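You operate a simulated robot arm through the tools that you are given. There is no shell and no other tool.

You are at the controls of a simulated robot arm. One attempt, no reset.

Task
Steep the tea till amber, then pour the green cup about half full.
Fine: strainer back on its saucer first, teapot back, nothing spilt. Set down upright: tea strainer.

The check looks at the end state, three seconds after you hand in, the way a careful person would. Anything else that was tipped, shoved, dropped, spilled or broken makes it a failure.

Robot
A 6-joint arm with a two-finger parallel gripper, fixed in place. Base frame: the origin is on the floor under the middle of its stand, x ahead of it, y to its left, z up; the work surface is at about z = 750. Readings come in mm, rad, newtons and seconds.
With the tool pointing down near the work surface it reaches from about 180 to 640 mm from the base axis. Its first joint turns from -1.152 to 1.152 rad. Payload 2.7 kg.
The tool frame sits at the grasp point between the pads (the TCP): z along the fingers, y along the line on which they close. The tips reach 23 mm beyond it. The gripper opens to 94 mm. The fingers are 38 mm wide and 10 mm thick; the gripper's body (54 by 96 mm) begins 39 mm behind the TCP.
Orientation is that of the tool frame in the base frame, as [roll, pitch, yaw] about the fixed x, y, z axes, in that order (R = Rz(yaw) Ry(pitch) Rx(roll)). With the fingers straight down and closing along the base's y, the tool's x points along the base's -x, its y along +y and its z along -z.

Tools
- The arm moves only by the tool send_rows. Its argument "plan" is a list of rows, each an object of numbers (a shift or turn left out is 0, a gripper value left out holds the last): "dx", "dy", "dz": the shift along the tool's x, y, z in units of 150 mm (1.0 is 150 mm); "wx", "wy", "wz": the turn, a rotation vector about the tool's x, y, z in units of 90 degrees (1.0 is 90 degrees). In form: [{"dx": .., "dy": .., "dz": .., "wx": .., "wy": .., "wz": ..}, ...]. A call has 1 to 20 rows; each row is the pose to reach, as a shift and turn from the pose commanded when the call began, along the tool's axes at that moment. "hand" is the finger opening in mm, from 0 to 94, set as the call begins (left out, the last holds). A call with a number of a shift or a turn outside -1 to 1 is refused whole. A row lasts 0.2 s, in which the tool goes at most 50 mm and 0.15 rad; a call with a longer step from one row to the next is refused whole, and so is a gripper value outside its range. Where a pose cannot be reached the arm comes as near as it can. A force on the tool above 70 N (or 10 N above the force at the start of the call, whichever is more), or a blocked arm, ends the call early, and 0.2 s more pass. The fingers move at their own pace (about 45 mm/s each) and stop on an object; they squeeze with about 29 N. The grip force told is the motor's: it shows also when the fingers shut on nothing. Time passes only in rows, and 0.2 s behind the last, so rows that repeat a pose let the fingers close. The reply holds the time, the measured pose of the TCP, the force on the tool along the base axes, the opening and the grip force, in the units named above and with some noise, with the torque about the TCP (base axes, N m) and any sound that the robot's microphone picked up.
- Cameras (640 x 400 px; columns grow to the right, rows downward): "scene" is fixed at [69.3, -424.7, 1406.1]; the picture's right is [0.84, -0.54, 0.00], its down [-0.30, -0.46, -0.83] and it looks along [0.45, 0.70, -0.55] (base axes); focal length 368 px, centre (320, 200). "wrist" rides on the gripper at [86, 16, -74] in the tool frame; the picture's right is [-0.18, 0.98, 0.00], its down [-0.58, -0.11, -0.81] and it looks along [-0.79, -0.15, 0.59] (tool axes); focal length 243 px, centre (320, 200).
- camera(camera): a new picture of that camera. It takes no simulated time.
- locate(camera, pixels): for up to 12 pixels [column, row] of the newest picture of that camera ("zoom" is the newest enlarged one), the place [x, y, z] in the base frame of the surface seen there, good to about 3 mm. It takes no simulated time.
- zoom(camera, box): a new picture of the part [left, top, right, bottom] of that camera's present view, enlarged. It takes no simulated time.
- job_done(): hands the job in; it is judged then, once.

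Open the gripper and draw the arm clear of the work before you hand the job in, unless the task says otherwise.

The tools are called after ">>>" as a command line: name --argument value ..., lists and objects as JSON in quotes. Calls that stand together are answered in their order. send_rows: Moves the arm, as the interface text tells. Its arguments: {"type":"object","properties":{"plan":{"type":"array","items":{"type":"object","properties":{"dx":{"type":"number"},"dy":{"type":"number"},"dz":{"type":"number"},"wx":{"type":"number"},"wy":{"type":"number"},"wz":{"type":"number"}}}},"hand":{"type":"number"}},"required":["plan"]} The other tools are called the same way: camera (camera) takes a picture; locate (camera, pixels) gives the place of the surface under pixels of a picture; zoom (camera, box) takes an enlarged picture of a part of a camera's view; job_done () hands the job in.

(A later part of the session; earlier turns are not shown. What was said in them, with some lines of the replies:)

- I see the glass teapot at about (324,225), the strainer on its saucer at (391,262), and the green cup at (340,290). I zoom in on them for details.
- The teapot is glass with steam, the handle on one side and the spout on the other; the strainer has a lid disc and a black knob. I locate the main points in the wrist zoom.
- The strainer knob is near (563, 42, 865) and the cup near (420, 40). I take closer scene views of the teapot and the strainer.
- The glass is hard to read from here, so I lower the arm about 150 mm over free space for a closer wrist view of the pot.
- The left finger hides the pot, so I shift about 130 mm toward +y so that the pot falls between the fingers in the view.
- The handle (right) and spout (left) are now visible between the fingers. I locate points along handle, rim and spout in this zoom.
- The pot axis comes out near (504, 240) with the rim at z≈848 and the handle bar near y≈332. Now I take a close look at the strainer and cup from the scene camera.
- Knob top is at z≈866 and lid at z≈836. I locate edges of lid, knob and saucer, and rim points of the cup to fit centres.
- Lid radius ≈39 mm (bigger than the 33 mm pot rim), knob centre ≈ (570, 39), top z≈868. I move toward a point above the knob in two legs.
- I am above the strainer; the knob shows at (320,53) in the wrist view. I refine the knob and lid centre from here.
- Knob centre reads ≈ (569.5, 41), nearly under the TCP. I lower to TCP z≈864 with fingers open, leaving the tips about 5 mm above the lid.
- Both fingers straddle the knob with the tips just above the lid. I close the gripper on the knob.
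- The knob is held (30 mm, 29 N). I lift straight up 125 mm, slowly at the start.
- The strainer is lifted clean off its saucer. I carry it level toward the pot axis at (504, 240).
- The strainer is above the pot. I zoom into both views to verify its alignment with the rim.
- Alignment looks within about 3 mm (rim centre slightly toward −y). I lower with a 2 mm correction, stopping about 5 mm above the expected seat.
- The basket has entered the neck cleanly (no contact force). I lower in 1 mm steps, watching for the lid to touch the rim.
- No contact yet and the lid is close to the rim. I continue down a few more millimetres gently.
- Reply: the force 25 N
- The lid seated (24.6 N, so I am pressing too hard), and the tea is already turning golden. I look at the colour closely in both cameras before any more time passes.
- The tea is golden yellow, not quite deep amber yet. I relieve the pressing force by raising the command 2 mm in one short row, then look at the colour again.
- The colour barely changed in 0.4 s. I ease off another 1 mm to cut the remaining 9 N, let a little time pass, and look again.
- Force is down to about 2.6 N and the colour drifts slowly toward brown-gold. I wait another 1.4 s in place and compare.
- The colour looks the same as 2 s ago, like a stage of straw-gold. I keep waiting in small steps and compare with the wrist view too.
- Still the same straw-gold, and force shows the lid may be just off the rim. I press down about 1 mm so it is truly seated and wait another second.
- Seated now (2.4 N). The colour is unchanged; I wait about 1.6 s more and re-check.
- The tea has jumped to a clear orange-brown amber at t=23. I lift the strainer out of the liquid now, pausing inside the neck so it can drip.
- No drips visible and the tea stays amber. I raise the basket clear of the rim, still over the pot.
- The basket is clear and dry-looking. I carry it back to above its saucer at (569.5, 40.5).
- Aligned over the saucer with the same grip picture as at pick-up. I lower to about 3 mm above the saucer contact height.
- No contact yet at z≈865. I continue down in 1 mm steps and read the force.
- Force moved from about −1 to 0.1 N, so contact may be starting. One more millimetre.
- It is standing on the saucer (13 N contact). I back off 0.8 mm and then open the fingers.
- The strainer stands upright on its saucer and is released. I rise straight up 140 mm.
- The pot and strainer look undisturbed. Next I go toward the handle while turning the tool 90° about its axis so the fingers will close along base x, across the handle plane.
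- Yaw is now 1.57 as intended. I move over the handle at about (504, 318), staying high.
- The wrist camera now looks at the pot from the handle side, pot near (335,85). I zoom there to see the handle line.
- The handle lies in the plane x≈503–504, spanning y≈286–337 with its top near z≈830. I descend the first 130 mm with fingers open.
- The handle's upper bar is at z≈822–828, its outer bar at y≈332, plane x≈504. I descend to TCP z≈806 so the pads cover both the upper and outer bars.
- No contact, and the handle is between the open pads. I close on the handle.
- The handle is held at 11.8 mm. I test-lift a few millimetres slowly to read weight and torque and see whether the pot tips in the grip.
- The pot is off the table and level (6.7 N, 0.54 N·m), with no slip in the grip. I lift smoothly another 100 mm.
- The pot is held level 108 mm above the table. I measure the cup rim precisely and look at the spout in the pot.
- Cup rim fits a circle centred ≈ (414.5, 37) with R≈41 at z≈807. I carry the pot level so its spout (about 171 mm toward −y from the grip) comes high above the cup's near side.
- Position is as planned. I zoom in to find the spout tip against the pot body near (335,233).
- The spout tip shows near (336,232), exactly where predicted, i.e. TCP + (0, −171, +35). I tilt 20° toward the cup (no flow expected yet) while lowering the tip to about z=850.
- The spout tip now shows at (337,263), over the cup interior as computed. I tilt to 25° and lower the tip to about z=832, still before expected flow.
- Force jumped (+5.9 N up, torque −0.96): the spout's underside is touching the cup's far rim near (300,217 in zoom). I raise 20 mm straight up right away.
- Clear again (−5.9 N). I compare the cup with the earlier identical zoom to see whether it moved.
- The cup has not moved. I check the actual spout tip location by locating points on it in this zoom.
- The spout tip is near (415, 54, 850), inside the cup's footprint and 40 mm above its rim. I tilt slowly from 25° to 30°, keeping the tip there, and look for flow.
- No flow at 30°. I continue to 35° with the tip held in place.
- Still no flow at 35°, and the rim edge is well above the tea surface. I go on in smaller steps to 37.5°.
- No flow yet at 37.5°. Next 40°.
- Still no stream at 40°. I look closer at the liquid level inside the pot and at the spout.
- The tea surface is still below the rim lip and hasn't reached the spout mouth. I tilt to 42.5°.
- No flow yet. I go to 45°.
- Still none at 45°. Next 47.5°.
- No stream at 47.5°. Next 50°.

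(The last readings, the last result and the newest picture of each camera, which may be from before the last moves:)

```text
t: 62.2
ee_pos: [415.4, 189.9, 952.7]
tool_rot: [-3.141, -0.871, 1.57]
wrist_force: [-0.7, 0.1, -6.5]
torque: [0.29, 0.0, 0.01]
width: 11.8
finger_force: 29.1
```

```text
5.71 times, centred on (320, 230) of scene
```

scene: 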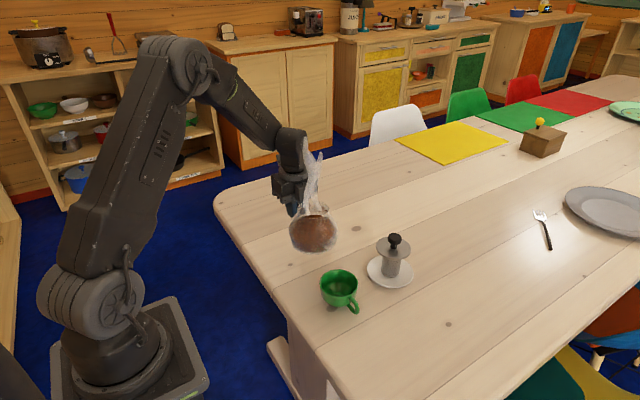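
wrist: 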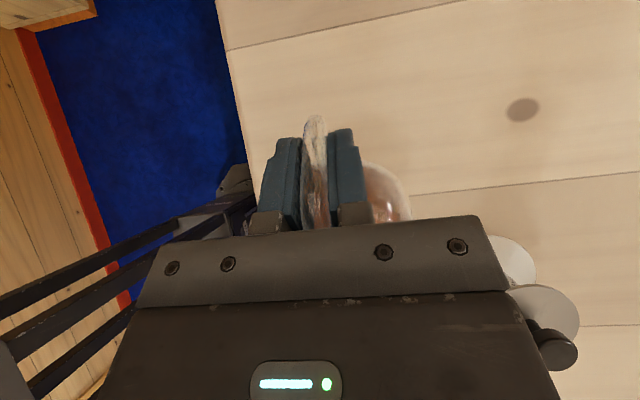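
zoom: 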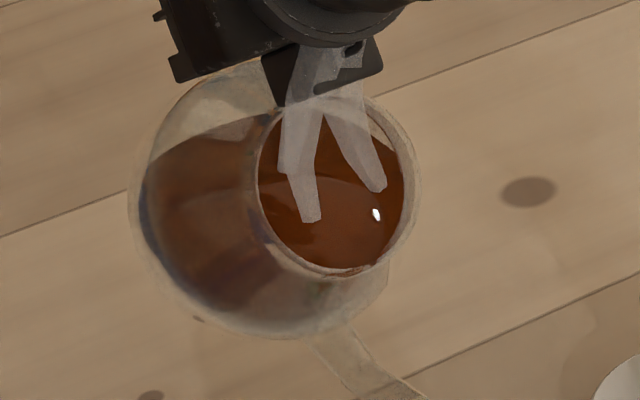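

I locate the tea surface through the mouth, the rim's lower lip and the spout tip, to compare their heights.

>>> locate --camera "zoom" --pixels '[[350, 230], [290, 235], [385, 170], [330, 255], [340, 272], [200, 160], [180, 220], [240, 290], [270, 150], [410, 200], [360, 150], [380, 250]]'

>>> zoom --camera "scene" --box '[310, 235, 360, 285]'

```text
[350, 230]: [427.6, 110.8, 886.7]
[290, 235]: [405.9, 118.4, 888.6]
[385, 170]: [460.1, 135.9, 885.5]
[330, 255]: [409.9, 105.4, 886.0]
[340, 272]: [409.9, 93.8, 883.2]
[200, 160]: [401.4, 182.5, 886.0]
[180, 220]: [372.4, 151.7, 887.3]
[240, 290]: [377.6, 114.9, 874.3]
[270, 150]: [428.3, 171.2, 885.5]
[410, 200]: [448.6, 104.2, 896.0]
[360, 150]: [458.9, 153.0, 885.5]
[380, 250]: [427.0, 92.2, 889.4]
```

```text
8.00 times, centred on (335, 260) of scene
```

zoom: 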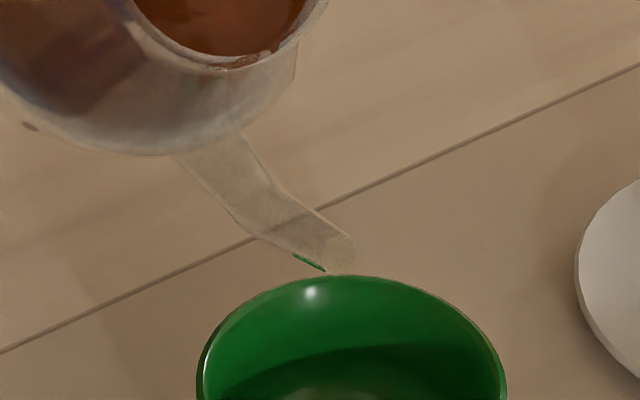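

The tea surface is at z≈886, nearly at the mouth's lower lip (≈888–895, y≈90) although the spout tip is far lower, so the flow might leave from the lip instead of the spout. I tilt back to 45° and shift so both the spout tip (y≈26) and the lip (y≈55) lie inside the cup's opening.

>>> send_rows --plan '[{"dx": -0.02, "dz": -0.002, "wy": -0.03}, {"dx": -0.06, "dz": -0.004, "wy": -0.0556}, {"dx": -0.11, "dz": -0.006, "wy": -0.0556}, {"dx": -0.155, "dz": -0.008, "wy": -0.0556}, {"dx": -0.185, "dz": -0.01, "wy": -0.0556}, {"dx": -0.185, "dz": -0.01, "wy": -0.0556}]'

>>> zoom --camera "scene" --box '[285, 205, 385, 320]'

```text
t: 63.6
ee_pos: [415.5, 171.1, 932.9]
tool_rot: [3.141, -0.784, 1.571]
wrist_force: [-1.0, -0.4, -5.4]
torque: [0.33, -0.01, 0.0]
width: 11.7
finger_force: 29.4
```

```text
3.48 times, centred on (335, 262) of scene
```

zoom: 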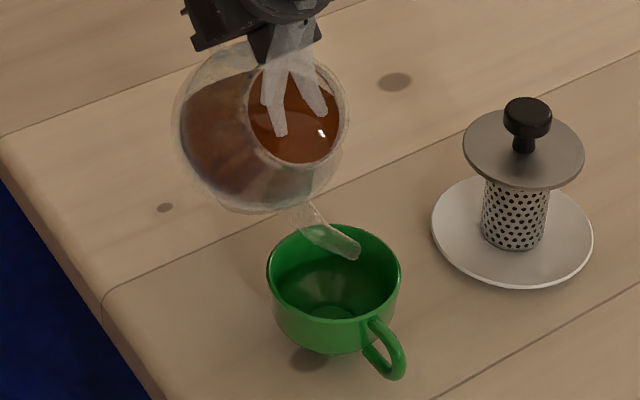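

The spout tip is now well inside the cup's opening (348,252 in zoom), no contact. I tilt back up to 50°.

>>> send_rows --plan '[{"dx": 0.005, "dz": -0.033, "wy": 0.0185}, {"dx": 0.01, "dz": -0.067, "wy": 0.037}, {"dx": 0.0156, "dz": -0.1004, "wy": 0.0556}]'

>>> zoom --camera "scene" --box '[285, 205, 385, 320]'

```text
t: 64.4
ee_pos: [415.8, 162.2, 945.5]
tool_rot: [-3.14, -0.875, 1.571]
wrist_force: [-0.1, -0.4, -6.8]
torque: [0.25, 0.04, 0.01]
width: 11.6
finger_force: 28.3
```

```text
3.48 times, centred on (335, 262) of scene
```

zoom: 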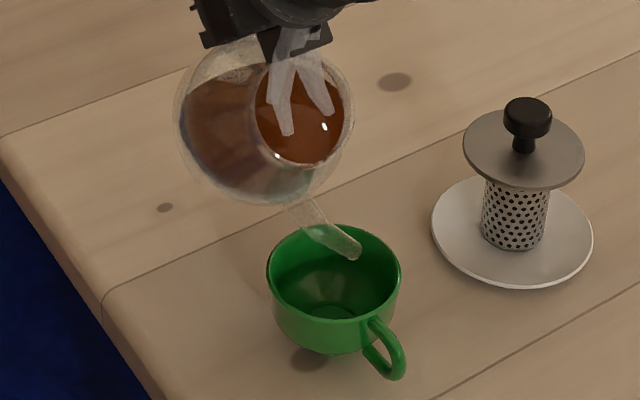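

No flow at 50°. I advance 2° in a single short row and look.

>>> send_rows --plan '[{"dx": 0.0077, "dz": -0.0395, "wy": 0.0222}]'

>>> zoom --camera "scene" --box '[285, 205, 385, 320]'

```text
t: 64.8
ee_pos: [416.2, 159.2, 950.0]
tool_rot: [-3.141, -0.908, 1.57]
wrist_force: [-0.5, 0.1, -6.9]
torque: [0.24, 0.01, 0.04]
width: 11.6
finger_force: 29.2
```

```text
3.48 times, centred on (335, 262) of scene
```

zoom: 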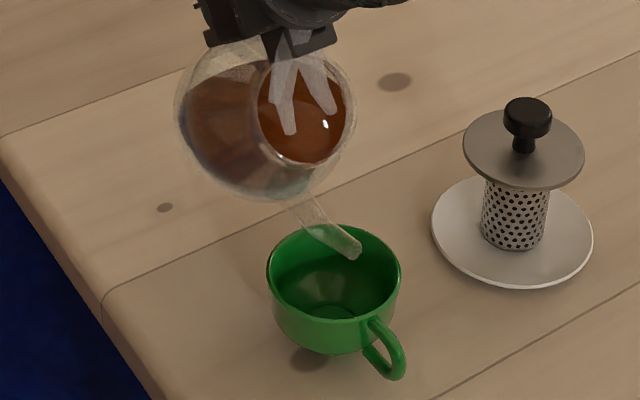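

Still none at 52°. Next 54°.

>>> send_rows --plan '[{"dx": 0.0073, "dz": -0.0404, "wy": 0.0222}]'

>>> zoom --camera "scene" --box '[285, 205, 385, 320]'

```text
t: 65.2
ee_pos: [414.5, 153.6, 954.1]
tool_rot: [3.141, -0.945, 1.571]
wrist_force: [0.4, 0.3, -7.2]
torque: [0.24, -0.02, 0.05]
width: 11.8
finger_force: 28.7
```

```text
3.48 times, centred on (335, 262) of scene
```

zoom: 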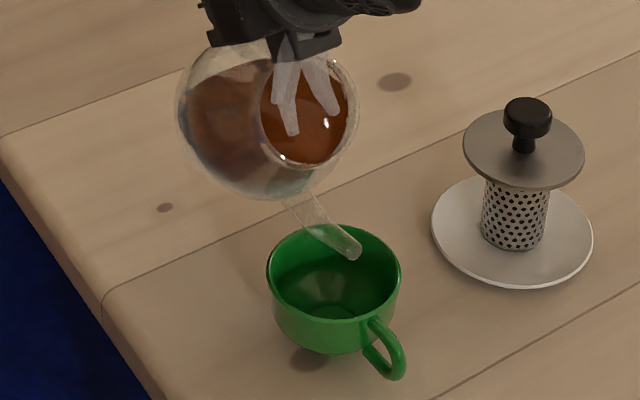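

No flow at 54°. Next 56°.

>>> send_rows --plan '[{"dx": 0.0073, "dz": -0.0399, "wy": 0.0222}]'

>>> zoom --camera "scene" --box '[285, 205, 385, 320]'

>>> zoom --camera "scene" --box '[300, 205, 350, 265]'

```text
t: 65.6
ee_pos: [415.0, 150.5, 958.3]
tool_rot: [-3.14, -0.979, 1.57]
wrist_force: [-0.7, 0.2, -6.0]
torque: [0.25, 0.0, -0.02]
width: 11.8
finger_force: 28.9
```

```text
3.48 times, centred on (335, 262) of scene
```

zoom: 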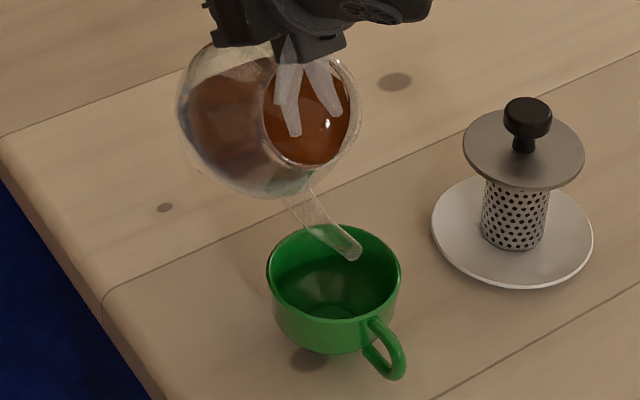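

```text
6.67 times, centred on (325, 235) of scene
```

zoom: 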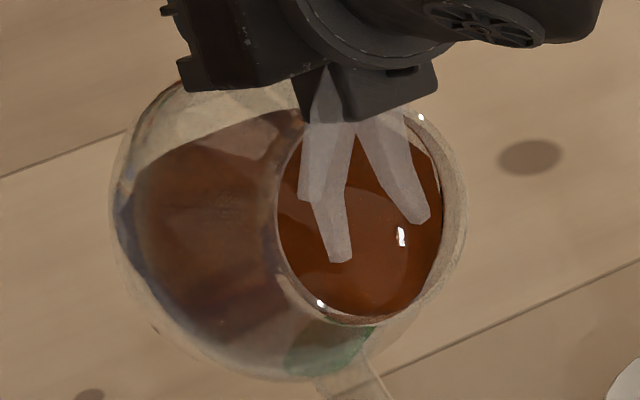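

The tea surface looks very close to the lip. I locate surface and lip points again.

>>> locate --camera "zoom" --pixels '[[360, 290], [300, 230], [420, 180], [340, 318], [375, 322], [410, 300], [450, 230], [320, 303], [390, 260], [180, 200], [285, 270], [355, 310]]'

```text
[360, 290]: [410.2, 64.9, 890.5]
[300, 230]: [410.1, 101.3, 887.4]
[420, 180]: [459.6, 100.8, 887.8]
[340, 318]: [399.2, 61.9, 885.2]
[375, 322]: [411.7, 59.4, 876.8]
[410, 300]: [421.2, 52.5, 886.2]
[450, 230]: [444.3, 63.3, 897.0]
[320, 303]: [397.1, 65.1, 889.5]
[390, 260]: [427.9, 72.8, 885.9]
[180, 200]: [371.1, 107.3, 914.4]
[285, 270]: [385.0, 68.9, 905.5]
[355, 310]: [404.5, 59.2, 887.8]
```

Surface ≈887 and lip ≈886–888 at y≈57, so flow should be imminent, and both lip and spout tip lie over the cup. I advance to 58°.

>>> send_rows --plan '[{"dx": 0.0077, "dz": -0.0398, "wy": 0.0222}]'

>>> zoom --camera "scene" --box '[285, 205, 385, 320]'

```text
t: 66.0
ee_pos: [415.0, 143.9, 963.7]
tool_rot: [3.141, -1.011, 1.572]
wrist_force: [0.1, 0.3, -6.3]
torque: [0.22, -0.05, -0.02]
width: 11.9
finger_force: 28.9
```

```text
3.48 times, centred on (335, 262) of scene
```

zoom: 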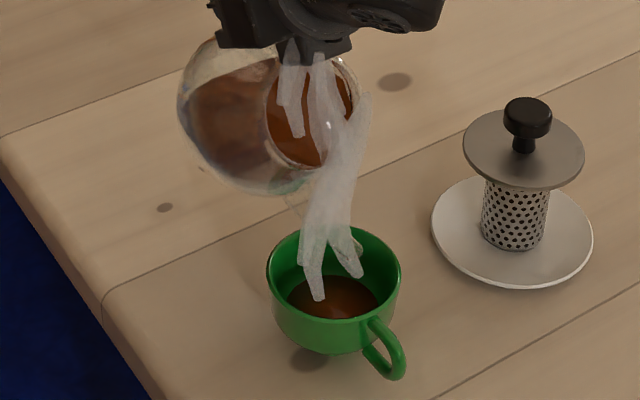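

Tea is now in the cup, with steam over it. I zoom in on the cup to judge the level and look for drops on the table.

>>> zoom --camera "scene" --box '[305, 255, 375, 325]'

>>> locate --camera "zoom" --pixels '[[290, 215], [330, 235], [370, 205], [270, 225], [380, 220], [350, 225], [250, 215], [400, 205], [320, 245], [300, 235], [200, 60], [360, 240]]'

```text
5.71 times, centred on (340, 290) of scene
```

zoom: 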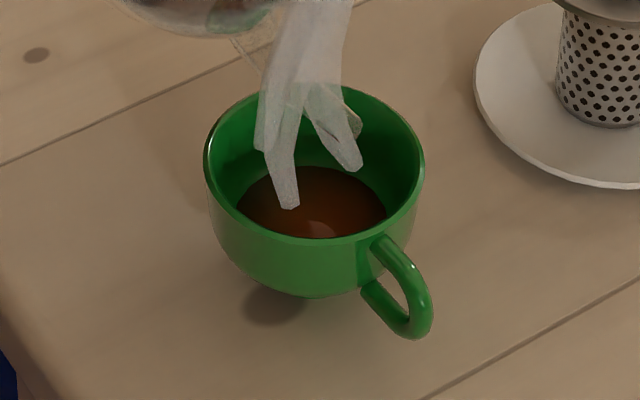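

```text
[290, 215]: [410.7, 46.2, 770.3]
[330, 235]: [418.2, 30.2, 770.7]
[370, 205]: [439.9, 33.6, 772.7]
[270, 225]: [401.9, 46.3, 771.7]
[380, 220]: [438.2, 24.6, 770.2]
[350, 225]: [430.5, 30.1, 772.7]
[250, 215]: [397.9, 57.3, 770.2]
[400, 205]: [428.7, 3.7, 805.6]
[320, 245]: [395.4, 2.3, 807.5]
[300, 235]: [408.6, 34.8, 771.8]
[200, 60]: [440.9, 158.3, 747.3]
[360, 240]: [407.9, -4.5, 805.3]
```

Cup surface is at z≈771 (bottom 755, rim 807), so roughly 30 % of the depth. Before advancing time I check whether the pot's surface is still above its lip.

>>> zoom --camera "scene" --box '[300, 205, 350, 265]'

>>> locate --camera "zoom" --pixels '[[310, 200], [300, 240], [330, 300], [360, 305], [320, 285], [430, 170], [420, 140], [345, 318], [300, 270], [310, 295], [450, 180], [290, 200]]'

```text
6.67 times, centred on (325, 235) of scene
```

zoom: 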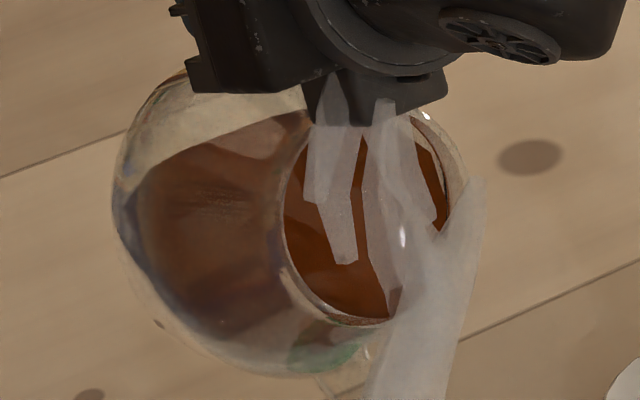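

```text
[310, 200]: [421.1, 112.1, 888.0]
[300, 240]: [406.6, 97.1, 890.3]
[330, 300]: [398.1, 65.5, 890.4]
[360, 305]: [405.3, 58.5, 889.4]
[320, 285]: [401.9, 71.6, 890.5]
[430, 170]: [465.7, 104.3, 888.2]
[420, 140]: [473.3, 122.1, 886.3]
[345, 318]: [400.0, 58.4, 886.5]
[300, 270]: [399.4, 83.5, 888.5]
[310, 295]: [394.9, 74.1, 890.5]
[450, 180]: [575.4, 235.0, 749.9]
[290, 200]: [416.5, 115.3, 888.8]
```

The pot's surface is about at lip level (≈889), so flow may have nearly stopped. I tilt back 2° to settle it and then read the cup's level.

>>> send_rows --plan '[{"dx": -0.0091, "dz": 0.0395, "wy": -0.0222}]'

>>> zoom --camera "scene" --box '[305, 255, 375, 325]'

>>> locate --camera "zoom" --pixels '[[290, 215], [330, 230], [370, 205], [270, 225], [380, 215], [350, 225], [250, 215], [300, 230], [320, 225], [260, 205], [340, 215], [310, 218]]'

```text
t: 66.4
ee_pos: [416.2, 149.2, 959.3]
tool_rot: [3.141, -0.979, 1.57]
wrist_force: [0.5, -0.6, -6.2]
torque: [0.24, -0.01, 0.0]
width: 11.7
finger_force: 29.1
```

```text
5.71 times, centred on (340, 290) of scene
```

zoom: 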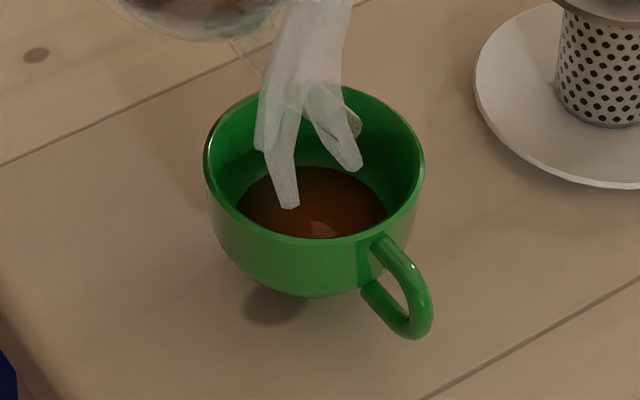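

```text
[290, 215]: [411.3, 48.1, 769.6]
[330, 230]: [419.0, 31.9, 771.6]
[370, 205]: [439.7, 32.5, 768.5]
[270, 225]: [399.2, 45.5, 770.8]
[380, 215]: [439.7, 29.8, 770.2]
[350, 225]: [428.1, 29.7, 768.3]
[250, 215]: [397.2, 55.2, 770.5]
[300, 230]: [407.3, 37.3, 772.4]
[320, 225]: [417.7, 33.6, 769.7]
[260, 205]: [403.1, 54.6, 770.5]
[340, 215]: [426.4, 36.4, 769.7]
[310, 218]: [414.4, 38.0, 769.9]
```

The level is unchanged at ≈770 after tilting back, so flow stopped cleanly and nothing shows on the table. I need about twice this amount; I go back to 58° for one short row and see if more flows.

>>> send_rows --plan '[{"dx": 0.0077, "dz": -0.0398, "wy": 0.0222}]'

>>> zoom --camera "scene" --box '[305, 255, 375, 325]'

>>> locate --camera "zoom" --pixels '[[290, 215], [330, 230], [370, 205], [270, 225], [380, 215], [350, 225], [250, 215], [300, 230], [320, 225], [260, 205], [340, 215], [310, 218]]'

```text
t: 66.8
ee_pos: [415.4, 144.3, 963.1]
tool_rot: [-3.14, -1.011, 1.572]
wrist_force: [0.0, -0.4, -6.0]
torque: [0.22, 0.02, -0.01]
width: 11.6
finger_force: 28.7
```

```text
5.71 times, centred on (340, 290) of scene
```

zoom: 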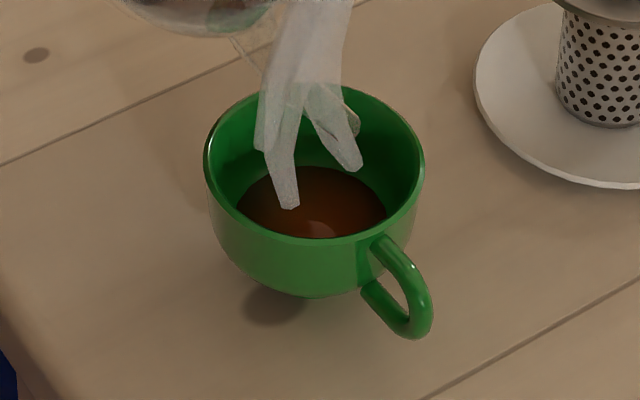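

```text
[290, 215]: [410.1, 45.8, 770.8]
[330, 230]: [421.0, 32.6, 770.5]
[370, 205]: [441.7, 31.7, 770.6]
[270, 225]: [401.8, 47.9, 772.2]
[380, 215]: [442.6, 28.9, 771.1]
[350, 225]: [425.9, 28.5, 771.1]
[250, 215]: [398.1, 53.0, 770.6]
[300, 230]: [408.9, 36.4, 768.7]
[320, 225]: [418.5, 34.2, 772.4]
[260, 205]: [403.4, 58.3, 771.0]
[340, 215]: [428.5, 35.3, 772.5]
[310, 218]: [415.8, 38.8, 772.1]
```

Level holds at ≈771, so it is an equilibrium with tilt. I advance 1° to 59°.

>>> send_rows --plan '[{"dx": 0.0041, "dz": -0.0199, "wy": 0.0111}]'

>>> zoom --camera "scene" --box '[285, 205, 385, 320]'

>>> zoom --camera "scene" --box '[305, 255, 375, 325]'

>>> locate --camera "zoom" --pixels '[[290, 215], [330, 230], [370, 205], [270, 225], [380, 215], [350, 225], [250, 215], [300, 230]]'

```text
t: 67.2
ee_pos: [416.0, 142.7, 965.9]
tool_rot: [-3.141, -1.032, 1.571]
wrist_force: [-0.6, 0.3, -6.4]
torque: [0.16, 0.0, 0.0]
width: 11.6
finger_force: 28.9
```

```text
3.48 times, centred on (335, 262) of scene
```

zoom: 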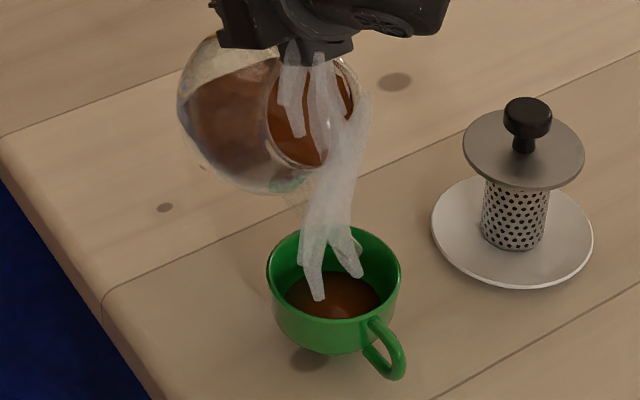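

```text
5.71 times, centred on (340, 290) of scene
```

zoom: 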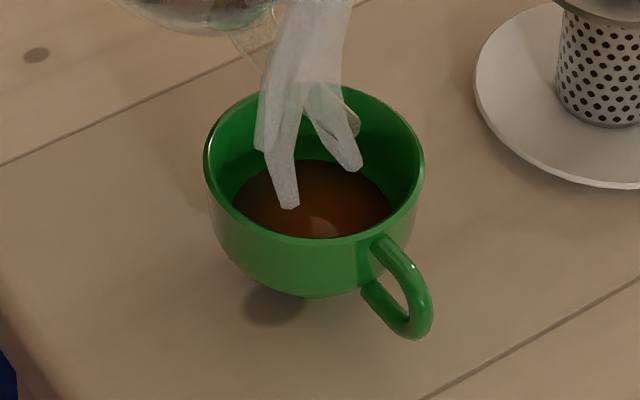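

```text
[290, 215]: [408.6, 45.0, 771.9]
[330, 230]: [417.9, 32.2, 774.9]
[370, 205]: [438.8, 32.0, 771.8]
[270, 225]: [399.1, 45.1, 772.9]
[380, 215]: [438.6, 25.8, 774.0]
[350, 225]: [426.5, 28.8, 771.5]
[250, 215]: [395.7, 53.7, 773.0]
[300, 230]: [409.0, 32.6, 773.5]
```

The level rose to ≈773. I advance 2° to 61°.

>>> send_rows --plan '[{"dx": 0.0071, "dz": -0.04, "wy": 0.0222}]'

>>> zoom --camera "scene" --box '[305, 255, 375, 325]'

>>> locate --camera "zoom" --pixels '[[290, 215], [330, 225], [370, 205], [270, 222], [380, 210], [350, 220], [250, 210], [300, 225]]'

>>> camera --camera "scene"

```text
t: 67.6
ee_pos: [415.0, 138.0, 970.2]
tool_rot: [3.14, -1.066, 1.572]
wrist_force: [-0.5, -0.1, -5.9]
torque: [0.18, -0.01, -0.01]
width: 11.8
finger_force: 28.9
```

```text
5.71 times, centred on (340, 290) of scene
```

zoom: 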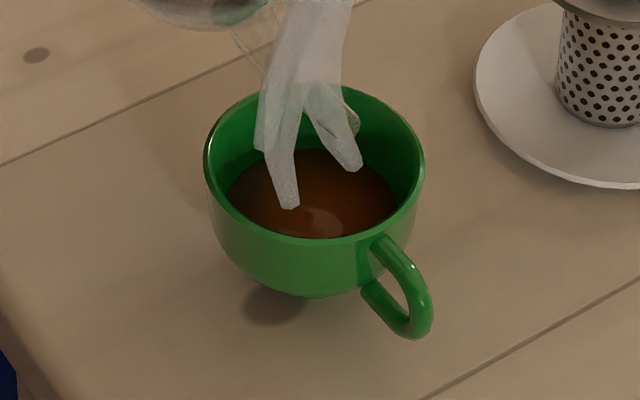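

```text
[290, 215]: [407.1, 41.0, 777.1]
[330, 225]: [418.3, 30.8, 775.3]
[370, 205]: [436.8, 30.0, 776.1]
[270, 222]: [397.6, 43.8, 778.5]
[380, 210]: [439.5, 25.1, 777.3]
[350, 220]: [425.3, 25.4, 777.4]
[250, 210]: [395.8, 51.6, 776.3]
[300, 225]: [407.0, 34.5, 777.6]
```

```text
taken
```

scene: 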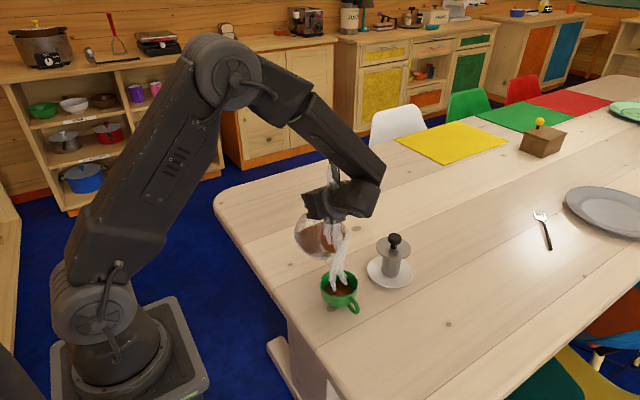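

Level ≈777 now (about 42 % of depth). I advance 2° more to 63°.

>>> send_rows --plan '[{"dx": 0.0075, "dz": -0.04, "wy": 0.0222}]'

>>> zoom --camera "scene" --box '[305, 255, 375, 325]'

>>> locate --camera "zoom" --pixels '[[290, 215], [330, 225], [370, 205], [270, 222], [380, 210], [350, 220], [250, 210], [300, 225]]'

```text
t: 68.0
ee_pos: [416.1, 134.6, 973.8]
tool_rot: [-3.141, -1.1, 1.569]
wrist_force: [0.9, 0.2, -6.0]
torque: [0.16, -0.01, 0.0]
width: 12.1
finger_force: 28.7
```

```text
5.71 times, centred on (340, 290) of scene
```

zoom: 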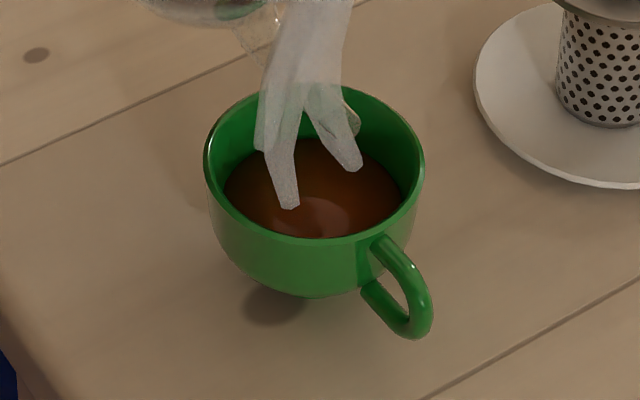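

```text
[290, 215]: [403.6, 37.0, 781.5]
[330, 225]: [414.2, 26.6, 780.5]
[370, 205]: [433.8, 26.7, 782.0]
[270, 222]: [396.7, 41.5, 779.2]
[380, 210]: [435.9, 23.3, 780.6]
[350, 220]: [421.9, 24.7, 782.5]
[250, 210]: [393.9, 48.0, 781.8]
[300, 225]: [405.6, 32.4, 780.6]
```

Level ≈781: half of the depth, but less than half by volume because the cup narrows below. I advance one more 2° step to 65° to reach about 785.

>>> send_rows --plan '[{"dx": 0.0075, "dz": -0.0397, "wy": 0.0222}]'

>>> zoom --camera "scene" --box '[305, 255, 375, 325]'

>>> locate --camera "zoom" --pixels '[[290, 215], [330, 225], [370, 205], [270, 222], [380, 210], [350, 220], [250, 210], [300, 225], [240, 195], [390, 195], [330, 205], [270, 190]]'

```text
t: 68.4
ee_pos: [415.2, 129.3, 976.8]
tool_rot: [3.14, -1.138, 1.572]
wrist_force: [0.2, 0.4, -5.2]
torque: [0.11, -0.02, -0.03]
width: 11.8
finger_force: 28.7
```

```text
5.71 times, centred on (340, 290) of scene
```

zoom: 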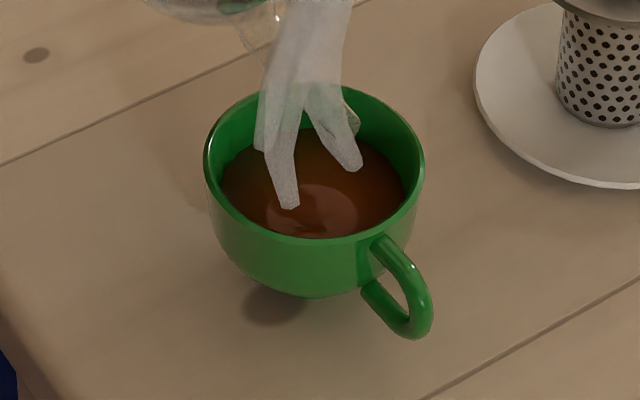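

```text
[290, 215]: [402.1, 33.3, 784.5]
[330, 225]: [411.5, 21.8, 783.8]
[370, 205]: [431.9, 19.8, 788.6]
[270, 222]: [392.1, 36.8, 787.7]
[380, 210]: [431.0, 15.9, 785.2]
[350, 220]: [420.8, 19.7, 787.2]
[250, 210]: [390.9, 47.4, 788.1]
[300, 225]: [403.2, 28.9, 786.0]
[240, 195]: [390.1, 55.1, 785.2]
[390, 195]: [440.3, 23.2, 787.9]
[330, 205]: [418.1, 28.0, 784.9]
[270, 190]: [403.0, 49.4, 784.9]
```

Level ≈786 (about 59 % of depth, ~45 % by volume) – good. I tilt back at once, first about the tip, then raising it as the angle falls to 30°.

>>> send_rows --plan '[{"dx": -0.0369, "dz": 0.137, "wy": -0.0778}, {"dx": -0.0994, "dz": 0.2869, "wy": -0.1667}, {"dx": -0.1484, "dz": 0.3759, "wy": -0.2222}, {"dx": -0.1157, "dz": 0.4475, "wy": -0.2778}, {"dx": -0.0777, "dz": 0.5085, "wy": -0.3333}, {"dx": -0.0464, "dz": 0.563, "wy": -0.3889}, {"dx": -0.0464, "dz": 0.563, "wy": -0.3889}]'

>>> zoom --camera "scene" --box '[270, 190, 400, 330]'

>>> zoom --camera "scene" --box '[305, 255, 375, 325]'

>>> locate --camera "zoom" --pixels '[[290, 215], [330, 225], [370, 205], [270, 222], [380, 210], [350, 220], [250, 210], [300, 225], [240, 195], [390, 195], [330, 205], [270, 190]]'

```text
t: 70.0
ee_pos: [415.1, 203.2, 935.7]
tool_rot: [3.141, -0.523, 1.571]
wrist_force: [-0.3, -0.4, -5.8]
torque: [0.36, 0.02, -0.02]
width: 11.6
finger_force: 29.2
```

```text
2.86 times, centred on (335, 260) of scene
```

zoom: 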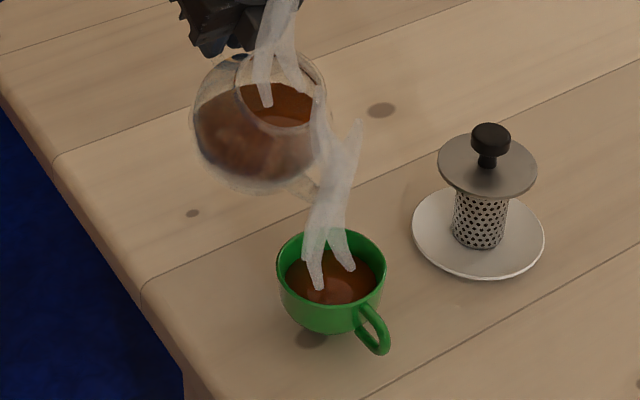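

```text
5.71 times, centred on (340, 290) of scene
```

zoom: 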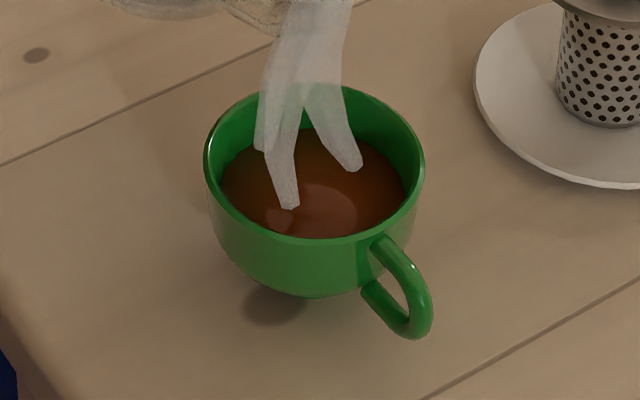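

```text
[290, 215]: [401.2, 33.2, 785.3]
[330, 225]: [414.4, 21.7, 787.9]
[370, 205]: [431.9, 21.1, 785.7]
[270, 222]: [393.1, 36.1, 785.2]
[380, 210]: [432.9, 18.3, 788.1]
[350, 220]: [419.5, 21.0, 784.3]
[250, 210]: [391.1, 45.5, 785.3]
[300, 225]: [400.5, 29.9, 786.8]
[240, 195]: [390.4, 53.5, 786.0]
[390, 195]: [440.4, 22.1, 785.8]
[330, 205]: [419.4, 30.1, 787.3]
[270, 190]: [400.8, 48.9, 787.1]
```

The cup holds steady at ≈786 and the table is dry. I bring the pot level again (30° → 0°) above the cup before travelling back.

>>> send_rows --plan '[{"dx": 0.008, "dz": 0.025, "wy": -0.045}, {"dx": 0.02, "dz": 0.062, "wy": -0.11}, {"dx": 0.032, "dz": 0.1, "wy": -0.175}, {"dx": 0.044, "dz": 0.137, "wy": -0.24}, {"dx": 0.054, "dz": 0.168, "wy": -0.293}, {"dx": 0.062, "dz": 0.1913, "wy": -0.3333}, {"dx": 0.062, "dz": 0.1913, "wy": -0.3333}]'

>>> camera --camera "scene"

```text
t: 71.6
ee_pos: [416.1, 224.6, 915.7]
tool_rot: [-3.141, 0.0, 1.57]
wrist_force: [-0.1, 0.4, -6.1]
torque: [0.47, -0.03, 0.0]
width: 11.6
finger_force: 29.0
```

```text
taken
```

scene: 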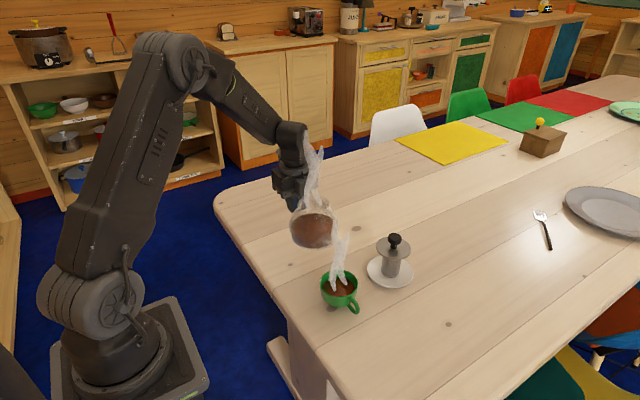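

The pot is level and weighs 6.1 N now. I carry it back to above its original spot.

>>> send_rows --plan '[{"dx": 0.02, "dy": 0.02}, {"dx": 0.07, "dy": 0.07}, {"dx": 0.15, "dy": 0.146}, {"dx": 0.24, "dy": 0.234}, {"dx": 0.33, "dy": 0.321}, {"dx": 0.42, "dy": 0.409}, {"dx": 0.5, "dy": 0.487}, {"dx": 0.56, "dy": 0.545}, {"dx": 0.6, "dy": 0.584}, {"dx": 0.613, "dy": 0.597}, {"dx": 0.613, "dy": 0.597}]'

>>> zoom --camera "scene" --box '[270, 130, 380, 250]'

>>> zoom --camera "wrist" --box '[220, 60, 440, 240]'

```text
t: 74.0
ee_pos: [503.0, 316.8, 913.6]
tool_rot: [3.141, -0.001, 1.57]
wrist_force: [0.6, 0.5, -6.1]
torque: [0.45, 0.0, 0.03]
width: 12.1
finger_force: 28.7
```

```text
3.33 times, centred on (325, 190) of scene
```

zoom: 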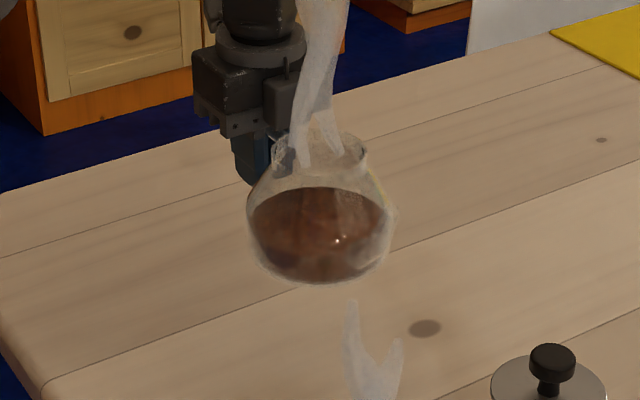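

```text
2.22 times, centred on (330, 150) of wrist
```

zoom: 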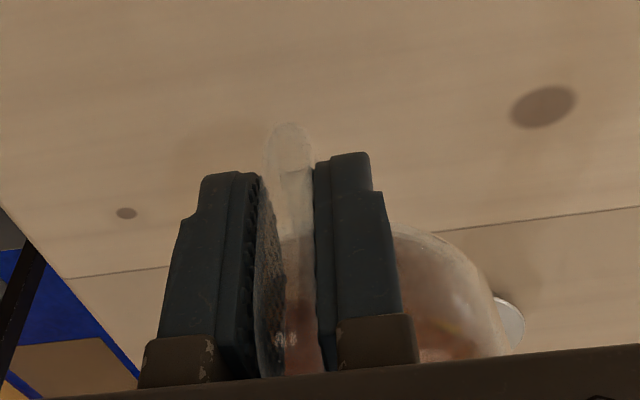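

The pot is upright over its place. I lower it 100 mm smoothly, leaving a few millimetres for a slow touchdown.

>>> send_rows --plan '[{"dz": 0.03}, {"dz": 0.09}, {"dz": 0.17}, {"dz": 0.26}, {"dz": 0.35}, {"dz": 0.44}, {"dz": 0.52}, {"dz": 0.59}, {"dz": 0.64}, {"dz": 0.67}, {"dz": 0.67}]'

>>> zoom --camera "scene" --box '[270, 150, 380, 255]'

```text
t: 76.4
ee_pos: [504.8, 316.7, 814.5]
tool_rot: [3.141, -0.001, 1.571]
wrist_force: [0.0, 0.4, -5.2]
torque: [0.49, -0.01, 0.0]
width: 11.9
finger_force: 28.7
```

```text
3.81 times, centred on (325, 202) of scene
```

zoom: 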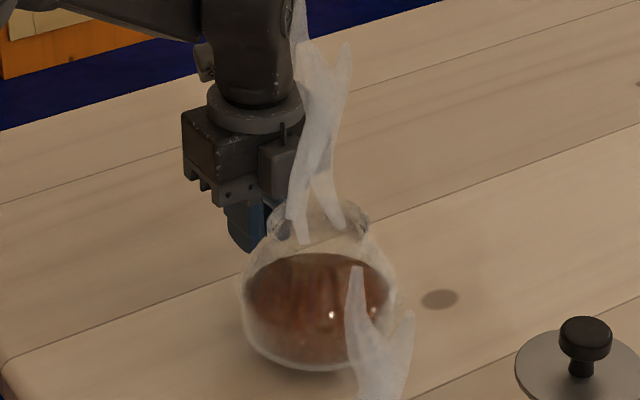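

Still hanging free (−5.2 N). I lower the last millimetres slowly, watching for contact.

>>> send_rows --plan '[{"dz": 0.01}, {"dz": 0.02}, {"dz": 0.03}, {"dz": 0.03}]'

>>> send_rows --plan '[{"dz": 0.007}, {"dz": 0.013}, {"dz": 0.013}]'

```text
t: 77.4
ee_pos: [504.9, 317.2, 810.7]
tool_rot: [-3.141, 0.0, 1.571]
wrist_force: [0.3, 0.9, -5.6]
torque: [0.45, 0.01, 0.0]
width: 11.9
finger_force: 28.8
```

```text
t: 78.2
ee_pos: [505.0, 317.8, 807.9]
tool_rot: [-3.139, 0.0, 1.571]
wrist_force: [0.7, 0.1, -6.0]
torque: [0.49, -0.03, 0.02]
width: 11.6
finger_force: 29.1
```

>>> send_rows --plan '[{"dz": 0.007}, {"dz": 0.007}]'

>>> zoom --camera "scene" --box '[285, 180, 365, 255]'

```text
t: 78.8
ee_pos: [504.9, 316.8, 807.2]
tool_rot: [-3.141, -0.001, 1.571]
wrist_force: [0.7, -0.4, -5.2]
torque: [0.49, 0.02, 0.0]
width: 11.6
finger_force: 29.1
```

```text
5.33 times, centred on (325, 218) of scene
```

zoom: 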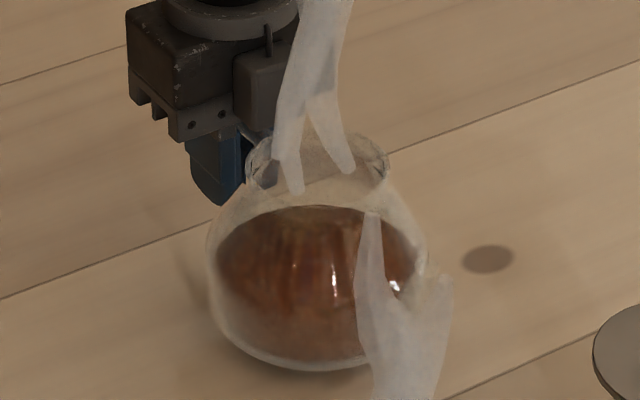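

Still carried by the gripper (torque 0.49). I go down another millimetre at a time.

>>> send_rows --plan '[{"dz": 0.007}, {"dz": 0.007}]'

>>> send_rows --plan '[{"dz": 0.004}, {"dz": 0.004}]'

```text
t: 79.4
ee_pos: [505.3, 317.5, 806.2]
tool_rot: [3.14, 0.001, 1.571]
wrist_force: [-1.1, -2.6, 2.8]
torque: [-0.82, 0.09, -0.16]
width: 11.9
finger_force: 28.8
```

```text
t: 80.0
ee_pos: [505.9, 318.7, 806.1]
tool_rot: [3.139, -0.001, 1.57]
wrist_force: [-0.2, 1.1, 9.0]
torque: [-0.8, 0.23, -0.07]
width: 11.7
finger_force: 29.1
```

The pot is on the table (force now +9 N). I ease up about 0.6 mm to neutralise the load before opening.

>>> send_rows --plan '[{"dz": -0.005}, {"dz": -0.005}, {"dz": -0.005}]'

>>> zoom --camera "scene" --box '[285, 180, 365, 255]'

```text
t: 80.8
ee_pos: [504.6, 317.6, 806.3]
tool_rot: [3.141, -0.002, 1.572]
wrist_force: [3.3, 3.2, 4.5]
torque: [0.09, 0.05, 0.09]
width: 12.1
finger_force: 28.7
```

```text
5.33 times, centred on (325, 218) of scene
```

zoom: 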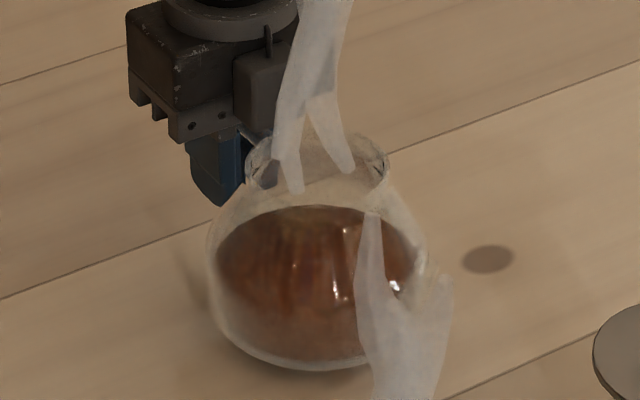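

Loads are balanced and the pot sits level. I open the fingers.

>>> send_rows --plan '[{"dz": 0}, {"dz": 0}, {"dz": 0}, {"dz": 0}, {"dz": 0}, {"dz": 0}]' --hand 80

>>> zoom --camera "scene" --box '[270, 150, 380, 255]'

>>> zoom --camera "wrist" --box '[160, 40, 500, 240]'

```text
t: 82.2
ee_pos: [504.8, 317.6, 805.9]
tool_rot: [3.141, 0.0, 1.571]
wrist_force: [-0.4, -0.3, 0.4]
torque: [-0.02, -0.01, 0.0]
width: 80.0
finger_force: 0.1
```

```text
3.81 times, centred on (325, 202) of scene
```

zoom: 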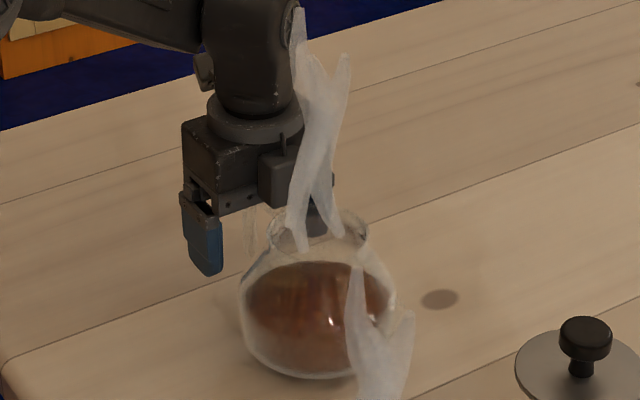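

```text
1.88 times, centred on (330, 140) of wrist
```

zoom: 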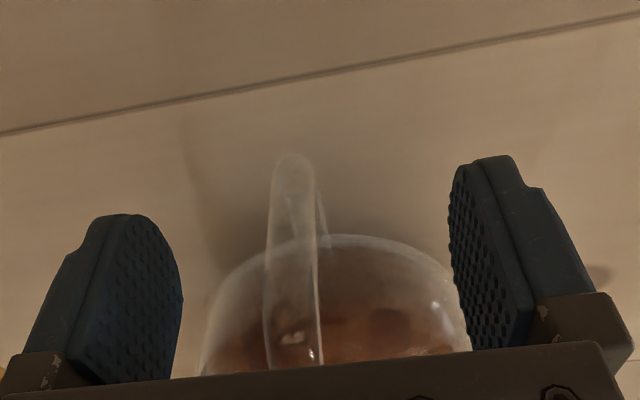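

The pot stands freely on its spot and the handle is clear of both fingers. I rise straight up.

>>> send_rows --plan '[{"dz": -0.05}, {"dz": -0.15}, {"dz": -0.35}, {"dz": -0.6}, {"dz": -0.85}, {"dz": -1.0}, {"dz": -1.0}]' --hand 80

>>> camera --camera "scene"

>>> zoom --camera "scene" --box '[270, 170, 430, 325]'

```text
t: 83.8
ee_pos: [504.0, 316.7, 955.9]
tool_rot: [3.141, -0.001, 1.569]
wrist_force: [-0.5, 0.6, -0.4]
torque: [-0.03, 0.04, -0.04]
width: 80.0
finger_force: 0.1
```

```text
taken
```

scene: 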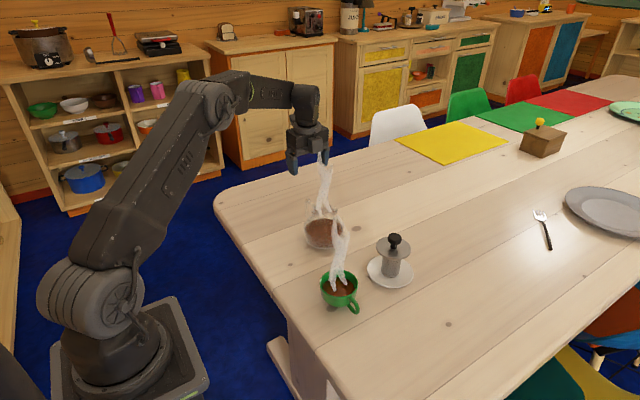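

```text
2.58 times, centred on (350, 248) of scene
```

zoom: 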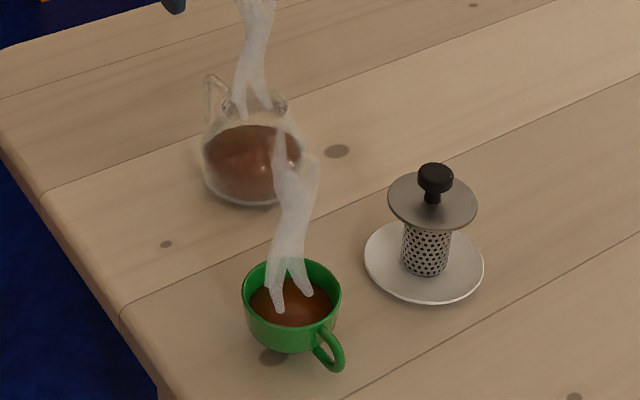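

Everything stands properly: pot upright on its spot, strainer on its saucer, cup about half full, table dry. I draw the arm further up and back toward the base.

>>> send_rows --plan '[{"dy": -0.1, "dz": -0.15}, {"dy": -0.3, "dz": -0.3}, {"dy": -0.5, "dz": -0.45}, {"dx": -0.1, "dy": -0.7, "dz": -0.6}, {"dx": -0.2, "dy": -0.9, "dz": -0.7}, {"dx": -0.25, "dy": -1.0, "dz": -0.75}, {"dx": -0.25, "dy": -1.0, "dz": -0.75}]' --hand 94

>>> camera --camera "scene"

>>> zoom --camera "scene" --box '[285, 180, 365, 255]'

>>> zoom --camera "scene" --box '[300, 225, 430, 325]'

```text
t: 85.4
ee_pos: [353.2, 278.7, 1069.4]
tool_rot: [3.141, 0.001, 1.571]
wrist_force: [-0.4, 1.2, 0.2]
torque: [-0.02, 0.0, -0.01]
width: 94.2
finger_force: 0.0
```

```text
taken
```

scene: 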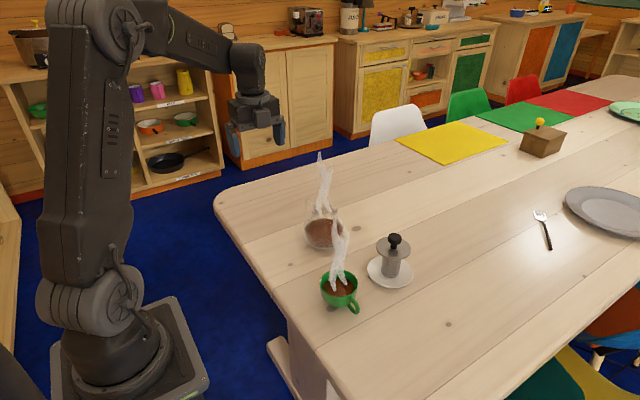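

```text
5.33 times, centred on (325, 218) of scene
```

zoom: 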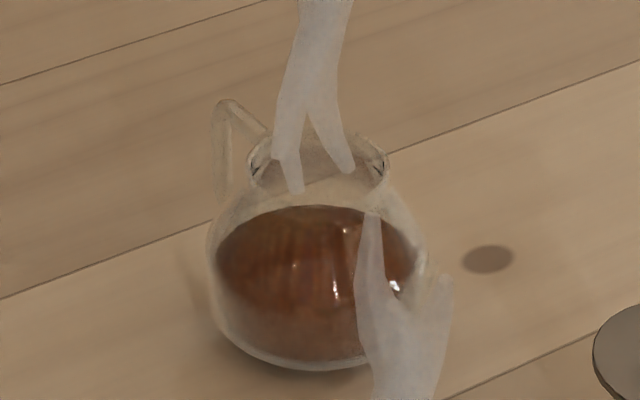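

```text
4.00 times, centred on (365, 275) of scene
```

zoom: 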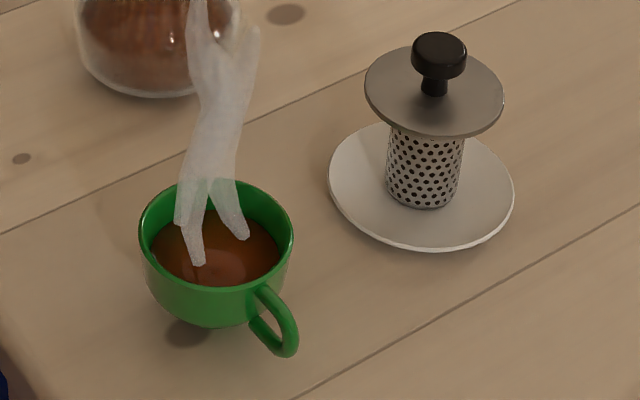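

The final views show the amber tea about half-way in the green cup. The strainer is upright on its saucer, the teapot is back upright on its spot within a couple of millimetres, the table is dry, and the arm is clear with the gripper open. I hand the job in.

>>> job_done

```text
The job is handed in.
```

The job is handed in: the tea steeped to amber and the green cup is about half full. I don't have the check's verdict.

- **Cup:** the tea stands about 59 % of the way up. By my estimate that is roughly 45 % of the cup's volume, because it narrows towards the bottom.
- **Steeping:** the tea was straw-gold for several seconds and then turned orange-brown. I took that as amber and lifted the strainer out straight away.
- **Strainer:** it went back on its saucer before I poured, and it stands upright.
- **Teapot:** it is back upright within a couple of millimetres of where it started.
- **Spills:** I saw none on the table in the final pictures.

While I was lining up to pour, the spout touched the cup's rim for a moment. I raised it at once, and measurements afterwards showed the cup had not moved. The gripper is open and the arm is clear of the work.
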